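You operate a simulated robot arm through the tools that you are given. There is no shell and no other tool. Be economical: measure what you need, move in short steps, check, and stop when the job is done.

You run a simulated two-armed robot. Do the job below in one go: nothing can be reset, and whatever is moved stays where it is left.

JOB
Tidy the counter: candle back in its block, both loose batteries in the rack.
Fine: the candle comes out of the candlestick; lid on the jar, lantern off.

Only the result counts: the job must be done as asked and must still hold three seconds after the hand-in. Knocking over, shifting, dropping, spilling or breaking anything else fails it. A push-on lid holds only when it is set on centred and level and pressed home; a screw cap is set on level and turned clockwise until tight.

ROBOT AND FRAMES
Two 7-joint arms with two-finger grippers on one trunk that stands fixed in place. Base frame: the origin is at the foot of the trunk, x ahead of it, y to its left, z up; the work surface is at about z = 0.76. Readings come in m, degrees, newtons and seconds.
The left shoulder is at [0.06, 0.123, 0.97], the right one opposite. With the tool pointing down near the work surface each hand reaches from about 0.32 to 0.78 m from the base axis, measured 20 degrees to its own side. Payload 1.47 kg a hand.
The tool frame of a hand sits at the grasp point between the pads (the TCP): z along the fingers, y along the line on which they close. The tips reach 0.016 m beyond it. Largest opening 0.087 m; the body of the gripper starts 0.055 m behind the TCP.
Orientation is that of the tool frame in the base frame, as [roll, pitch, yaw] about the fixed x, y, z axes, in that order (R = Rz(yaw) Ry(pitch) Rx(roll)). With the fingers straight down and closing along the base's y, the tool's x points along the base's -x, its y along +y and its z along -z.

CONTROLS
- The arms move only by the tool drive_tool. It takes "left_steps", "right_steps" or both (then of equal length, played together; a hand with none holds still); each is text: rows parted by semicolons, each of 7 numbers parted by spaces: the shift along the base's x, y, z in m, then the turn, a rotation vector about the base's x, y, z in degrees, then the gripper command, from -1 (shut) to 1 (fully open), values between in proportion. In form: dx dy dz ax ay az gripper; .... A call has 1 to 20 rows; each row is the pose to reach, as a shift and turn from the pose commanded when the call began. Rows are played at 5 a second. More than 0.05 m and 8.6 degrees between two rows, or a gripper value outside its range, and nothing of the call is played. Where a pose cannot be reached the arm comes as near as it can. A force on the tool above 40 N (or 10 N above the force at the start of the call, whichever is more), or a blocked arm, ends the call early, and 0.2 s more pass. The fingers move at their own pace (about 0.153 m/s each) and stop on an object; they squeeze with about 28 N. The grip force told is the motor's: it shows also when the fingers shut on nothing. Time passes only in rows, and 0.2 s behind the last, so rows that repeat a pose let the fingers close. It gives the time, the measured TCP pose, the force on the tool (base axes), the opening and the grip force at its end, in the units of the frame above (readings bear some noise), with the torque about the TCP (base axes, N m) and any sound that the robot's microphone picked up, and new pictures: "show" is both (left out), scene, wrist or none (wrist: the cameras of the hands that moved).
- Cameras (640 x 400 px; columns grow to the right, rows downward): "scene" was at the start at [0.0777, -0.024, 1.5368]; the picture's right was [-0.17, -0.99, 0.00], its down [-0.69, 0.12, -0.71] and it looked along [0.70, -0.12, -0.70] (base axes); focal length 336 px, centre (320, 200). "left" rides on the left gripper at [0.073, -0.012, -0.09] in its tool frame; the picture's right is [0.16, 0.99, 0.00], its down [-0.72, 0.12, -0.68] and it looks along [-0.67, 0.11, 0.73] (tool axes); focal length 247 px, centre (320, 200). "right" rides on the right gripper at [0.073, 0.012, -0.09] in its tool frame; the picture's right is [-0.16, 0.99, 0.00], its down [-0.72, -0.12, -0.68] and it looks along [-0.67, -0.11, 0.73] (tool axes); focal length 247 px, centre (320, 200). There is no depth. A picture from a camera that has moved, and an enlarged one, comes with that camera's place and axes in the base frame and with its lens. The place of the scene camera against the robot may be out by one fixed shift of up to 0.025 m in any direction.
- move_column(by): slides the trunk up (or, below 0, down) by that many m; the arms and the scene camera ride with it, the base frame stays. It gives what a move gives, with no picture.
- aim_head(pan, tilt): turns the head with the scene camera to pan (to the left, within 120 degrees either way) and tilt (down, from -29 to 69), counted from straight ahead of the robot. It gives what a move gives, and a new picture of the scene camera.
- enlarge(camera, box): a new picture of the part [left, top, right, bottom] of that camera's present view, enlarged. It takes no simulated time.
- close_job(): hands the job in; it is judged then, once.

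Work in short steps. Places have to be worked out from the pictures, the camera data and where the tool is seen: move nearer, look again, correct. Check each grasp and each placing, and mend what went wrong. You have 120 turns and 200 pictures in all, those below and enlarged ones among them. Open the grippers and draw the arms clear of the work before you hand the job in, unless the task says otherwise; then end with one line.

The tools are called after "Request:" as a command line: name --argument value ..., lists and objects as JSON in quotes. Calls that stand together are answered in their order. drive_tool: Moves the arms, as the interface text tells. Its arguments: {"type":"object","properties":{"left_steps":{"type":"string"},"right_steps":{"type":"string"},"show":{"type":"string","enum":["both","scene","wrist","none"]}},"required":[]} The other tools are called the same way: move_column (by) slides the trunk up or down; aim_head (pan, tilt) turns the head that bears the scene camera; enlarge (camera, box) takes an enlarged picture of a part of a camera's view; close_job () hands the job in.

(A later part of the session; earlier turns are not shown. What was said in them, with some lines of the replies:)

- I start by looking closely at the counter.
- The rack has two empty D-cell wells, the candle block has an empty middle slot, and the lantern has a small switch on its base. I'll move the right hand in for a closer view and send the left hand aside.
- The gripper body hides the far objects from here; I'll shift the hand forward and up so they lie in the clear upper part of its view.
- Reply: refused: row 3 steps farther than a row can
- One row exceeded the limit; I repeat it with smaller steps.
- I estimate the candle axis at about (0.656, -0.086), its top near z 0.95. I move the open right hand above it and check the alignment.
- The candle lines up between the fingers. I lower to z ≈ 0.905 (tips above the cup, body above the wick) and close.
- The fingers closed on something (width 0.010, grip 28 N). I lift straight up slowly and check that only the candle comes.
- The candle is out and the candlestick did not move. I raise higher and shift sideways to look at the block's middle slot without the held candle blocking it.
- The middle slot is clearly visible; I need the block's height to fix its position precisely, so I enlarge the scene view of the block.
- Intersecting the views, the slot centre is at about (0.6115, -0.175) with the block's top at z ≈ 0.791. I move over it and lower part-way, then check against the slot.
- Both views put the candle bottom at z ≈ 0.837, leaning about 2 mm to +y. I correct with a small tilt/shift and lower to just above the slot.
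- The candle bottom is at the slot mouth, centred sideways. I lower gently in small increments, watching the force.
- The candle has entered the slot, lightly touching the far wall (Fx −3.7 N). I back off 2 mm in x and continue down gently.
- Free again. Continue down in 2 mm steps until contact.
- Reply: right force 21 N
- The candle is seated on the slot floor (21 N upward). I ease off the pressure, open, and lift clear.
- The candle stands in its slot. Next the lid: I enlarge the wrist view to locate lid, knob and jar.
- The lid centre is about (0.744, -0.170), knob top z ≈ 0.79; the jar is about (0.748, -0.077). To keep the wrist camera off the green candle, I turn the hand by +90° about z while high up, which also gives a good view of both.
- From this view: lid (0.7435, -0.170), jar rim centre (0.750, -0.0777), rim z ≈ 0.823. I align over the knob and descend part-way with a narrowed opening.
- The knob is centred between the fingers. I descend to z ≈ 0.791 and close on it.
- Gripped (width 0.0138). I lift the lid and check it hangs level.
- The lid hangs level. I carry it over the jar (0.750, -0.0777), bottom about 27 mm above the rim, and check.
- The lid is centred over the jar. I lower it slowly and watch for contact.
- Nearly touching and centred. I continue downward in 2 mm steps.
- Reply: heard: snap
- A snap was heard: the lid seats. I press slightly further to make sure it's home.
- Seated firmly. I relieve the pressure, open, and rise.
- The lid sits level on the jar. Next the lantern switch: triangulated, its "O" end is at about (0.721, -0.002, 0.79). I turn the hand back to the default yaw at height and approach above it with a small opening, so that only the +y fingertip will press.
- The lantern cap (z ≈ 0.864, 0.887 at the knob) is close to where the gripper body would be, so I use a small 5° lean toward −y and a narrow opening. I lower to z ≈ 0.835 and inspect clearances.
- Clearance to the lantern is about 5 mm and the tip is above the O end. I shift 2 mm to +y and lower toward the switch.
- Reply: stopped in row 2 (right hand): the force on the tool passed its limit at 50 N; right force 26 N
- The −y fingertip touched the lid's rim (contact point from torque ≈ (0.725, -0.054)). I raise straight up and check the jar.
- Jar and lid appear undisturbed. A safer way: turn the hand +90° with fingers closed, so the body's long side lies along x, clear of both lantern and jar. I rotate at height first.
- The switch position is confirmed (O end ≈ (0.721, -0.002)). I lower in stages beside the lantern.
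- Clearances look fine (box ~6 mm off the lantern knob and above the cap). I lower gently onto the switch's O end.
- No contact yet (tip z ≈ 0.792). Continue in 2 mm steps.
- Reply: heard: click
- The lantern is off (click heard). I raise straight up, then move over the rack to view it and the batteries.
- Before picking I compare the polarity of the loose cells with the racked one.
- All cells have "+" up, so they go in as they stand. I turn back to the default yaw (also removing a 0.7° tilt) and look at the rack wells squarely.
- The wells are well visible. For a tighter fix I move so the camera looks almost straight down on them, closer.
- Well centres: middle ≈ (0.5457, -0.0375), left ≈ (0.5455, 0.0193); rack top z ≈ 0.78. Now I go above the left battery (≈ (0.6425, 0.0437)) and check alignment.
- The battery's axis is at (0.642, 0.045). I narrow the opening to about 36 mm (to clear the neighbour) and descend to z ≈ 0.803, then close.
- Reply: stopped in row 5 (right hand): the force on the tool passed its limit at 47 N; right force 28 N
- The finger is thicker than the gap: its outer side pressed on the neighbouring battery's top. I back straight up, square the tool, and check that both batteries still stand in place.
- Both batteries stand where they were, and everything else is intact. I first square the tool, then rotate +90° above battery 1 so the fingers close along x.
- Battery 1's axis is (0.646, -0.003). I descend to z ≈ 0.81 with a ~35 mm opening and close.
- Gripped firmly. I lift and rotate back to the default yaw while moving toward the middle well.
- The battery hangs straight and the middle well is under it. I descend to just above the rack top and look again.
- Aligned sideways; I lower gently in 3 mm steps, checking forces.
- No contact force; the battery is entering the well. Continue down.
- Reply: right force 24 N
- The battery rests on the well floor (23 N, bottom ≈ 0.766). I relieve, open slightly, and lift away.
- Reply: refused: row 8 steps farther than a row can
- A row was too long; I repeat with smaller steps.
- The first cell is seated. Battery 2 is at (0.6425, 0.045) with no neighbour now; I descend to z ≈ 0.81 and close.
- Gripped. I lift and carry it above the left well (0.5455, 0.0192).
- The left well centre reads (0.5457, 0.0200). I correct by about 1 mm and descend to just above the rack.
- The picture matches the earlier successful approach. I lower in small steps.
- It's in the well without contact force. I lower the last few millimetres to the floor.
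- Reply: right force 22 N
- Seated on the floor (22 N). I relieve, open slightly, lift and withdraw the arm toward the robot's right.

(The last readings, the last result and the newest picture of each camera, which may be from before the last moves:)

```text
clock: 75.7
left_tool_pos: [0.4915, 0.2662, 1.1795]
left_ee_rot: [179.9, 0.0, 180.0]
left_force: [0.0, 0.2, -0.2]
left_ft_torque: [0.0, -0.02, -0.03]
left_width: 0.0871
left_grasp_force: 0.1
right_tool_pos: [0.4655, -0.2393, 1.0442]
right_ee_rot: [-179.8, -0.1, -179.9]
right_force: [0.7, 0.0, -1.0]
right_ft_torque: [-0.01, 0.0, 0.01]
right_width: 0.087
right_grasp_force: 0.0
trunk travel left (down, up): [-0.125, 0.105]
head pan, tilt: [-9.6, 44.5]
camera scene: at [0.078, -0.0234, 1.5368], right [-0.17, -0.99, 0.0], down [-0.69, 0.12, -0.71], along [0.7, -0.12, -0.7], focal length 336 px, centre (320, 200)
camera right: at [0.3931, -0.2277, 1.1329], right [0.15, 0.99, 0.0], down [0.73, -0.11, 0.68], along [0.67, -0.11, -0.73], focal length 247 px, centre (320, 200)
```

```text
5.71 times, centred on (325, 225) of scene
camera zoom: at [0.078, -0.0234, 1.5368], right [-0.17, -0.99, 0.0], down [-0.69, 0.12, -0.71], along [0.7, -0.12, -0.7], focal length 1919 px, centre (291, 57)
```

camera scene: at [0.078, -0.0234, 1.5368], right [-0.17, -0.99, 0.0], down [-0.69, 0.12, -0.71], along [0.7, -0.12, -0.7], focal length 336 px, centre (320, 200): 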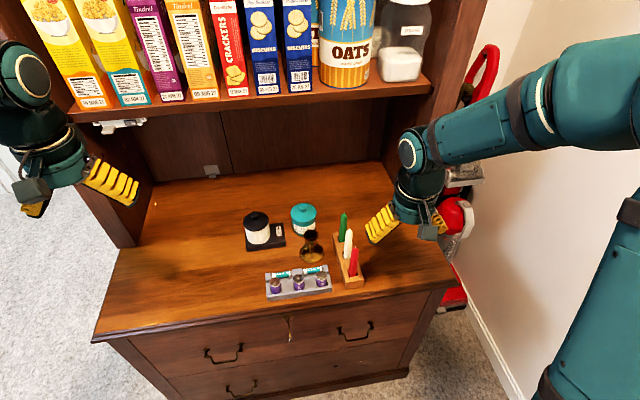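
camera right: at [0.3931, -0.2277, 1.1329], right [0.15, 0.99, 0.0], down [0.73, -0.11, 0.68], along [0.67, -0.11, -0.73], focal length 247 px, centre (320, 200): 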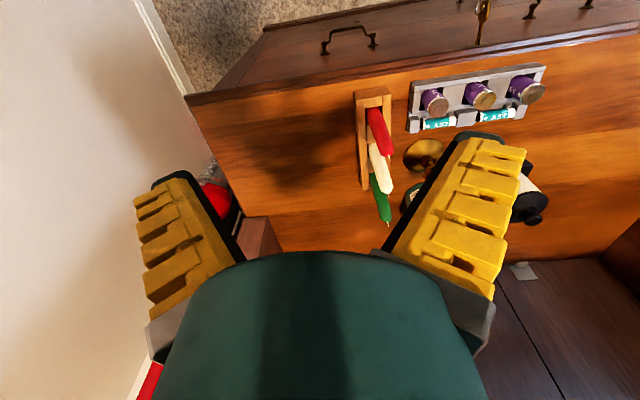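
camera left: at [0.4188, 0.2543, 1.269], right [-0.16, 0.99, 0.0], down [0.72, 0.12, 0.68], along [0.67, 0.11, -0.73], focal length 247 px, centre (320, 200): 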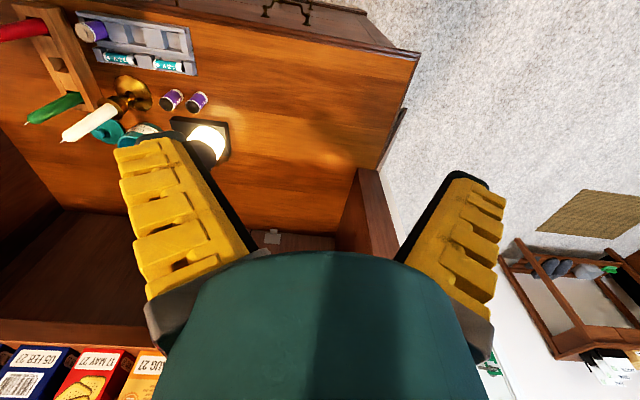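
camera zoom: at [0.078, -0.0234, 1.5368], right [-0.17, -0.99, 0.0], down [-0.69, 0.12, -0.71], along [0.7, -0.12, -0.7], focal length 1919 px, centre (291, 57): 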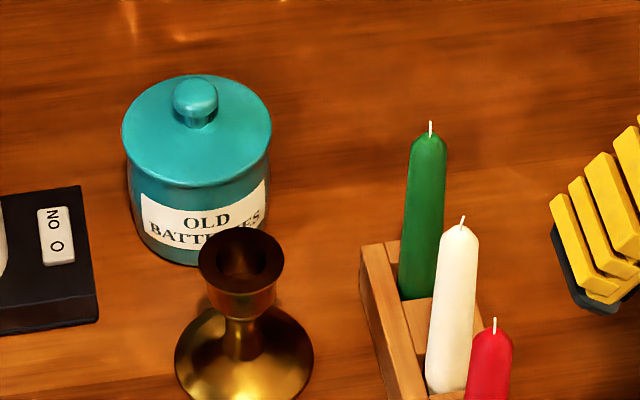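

All tasks appear done. One last close look at the lid and the lantern switch before handing in.

Request:
enlarge --camera "scene" --box '[280, 195, 330, 240]'

Request:
enlarge --camera "left" --box '[20, 0, 240, 180]'

```text
8.89 times, centred on (305, 218) of scene
camera zoom: at [0.078, -0.0234, 1.5368], right [-0.17, -0.99, 0.0], down [-0.69, 0.12, -0.71], along [0.7, -0.12, -0.7], focal length 2986 px, centre (453, 44)
```

zoom: 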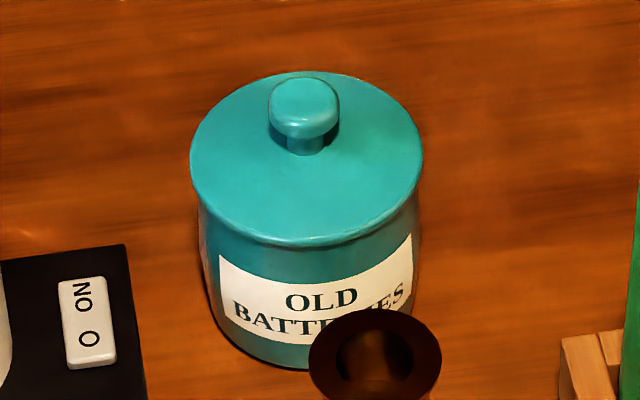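

```text
2.22 times, centred on (130, 90) of left
camera zoom: at [0.4193, 0.2549, 1.2686], right [-0.16, 0.99, 0.0], down [0.72, 0.12, 0.68], along [0.67, 0.11, -0.73], focal length 549 px, centre (742, 444)
```

zoom: 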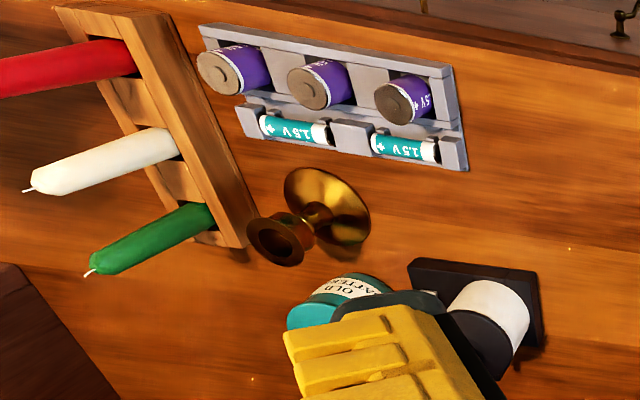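

The lid sits level and seated, the lantern is off, both cells are upright in the rack, the candle is in the block, and the arms are clear. I hand the job in.

Request:
close_job

```text
The job is handed in.
```

The counter is tidied, and the job is handed in: the candle is in its block, both batteries are in the rack, the lid is pressed onto the jar and the lantern is off. A fingertip bumped the jar lid (about 50 N) and then a battery top (about 47 N) along the way, but in the last pictures nothing looked moved or tipped.
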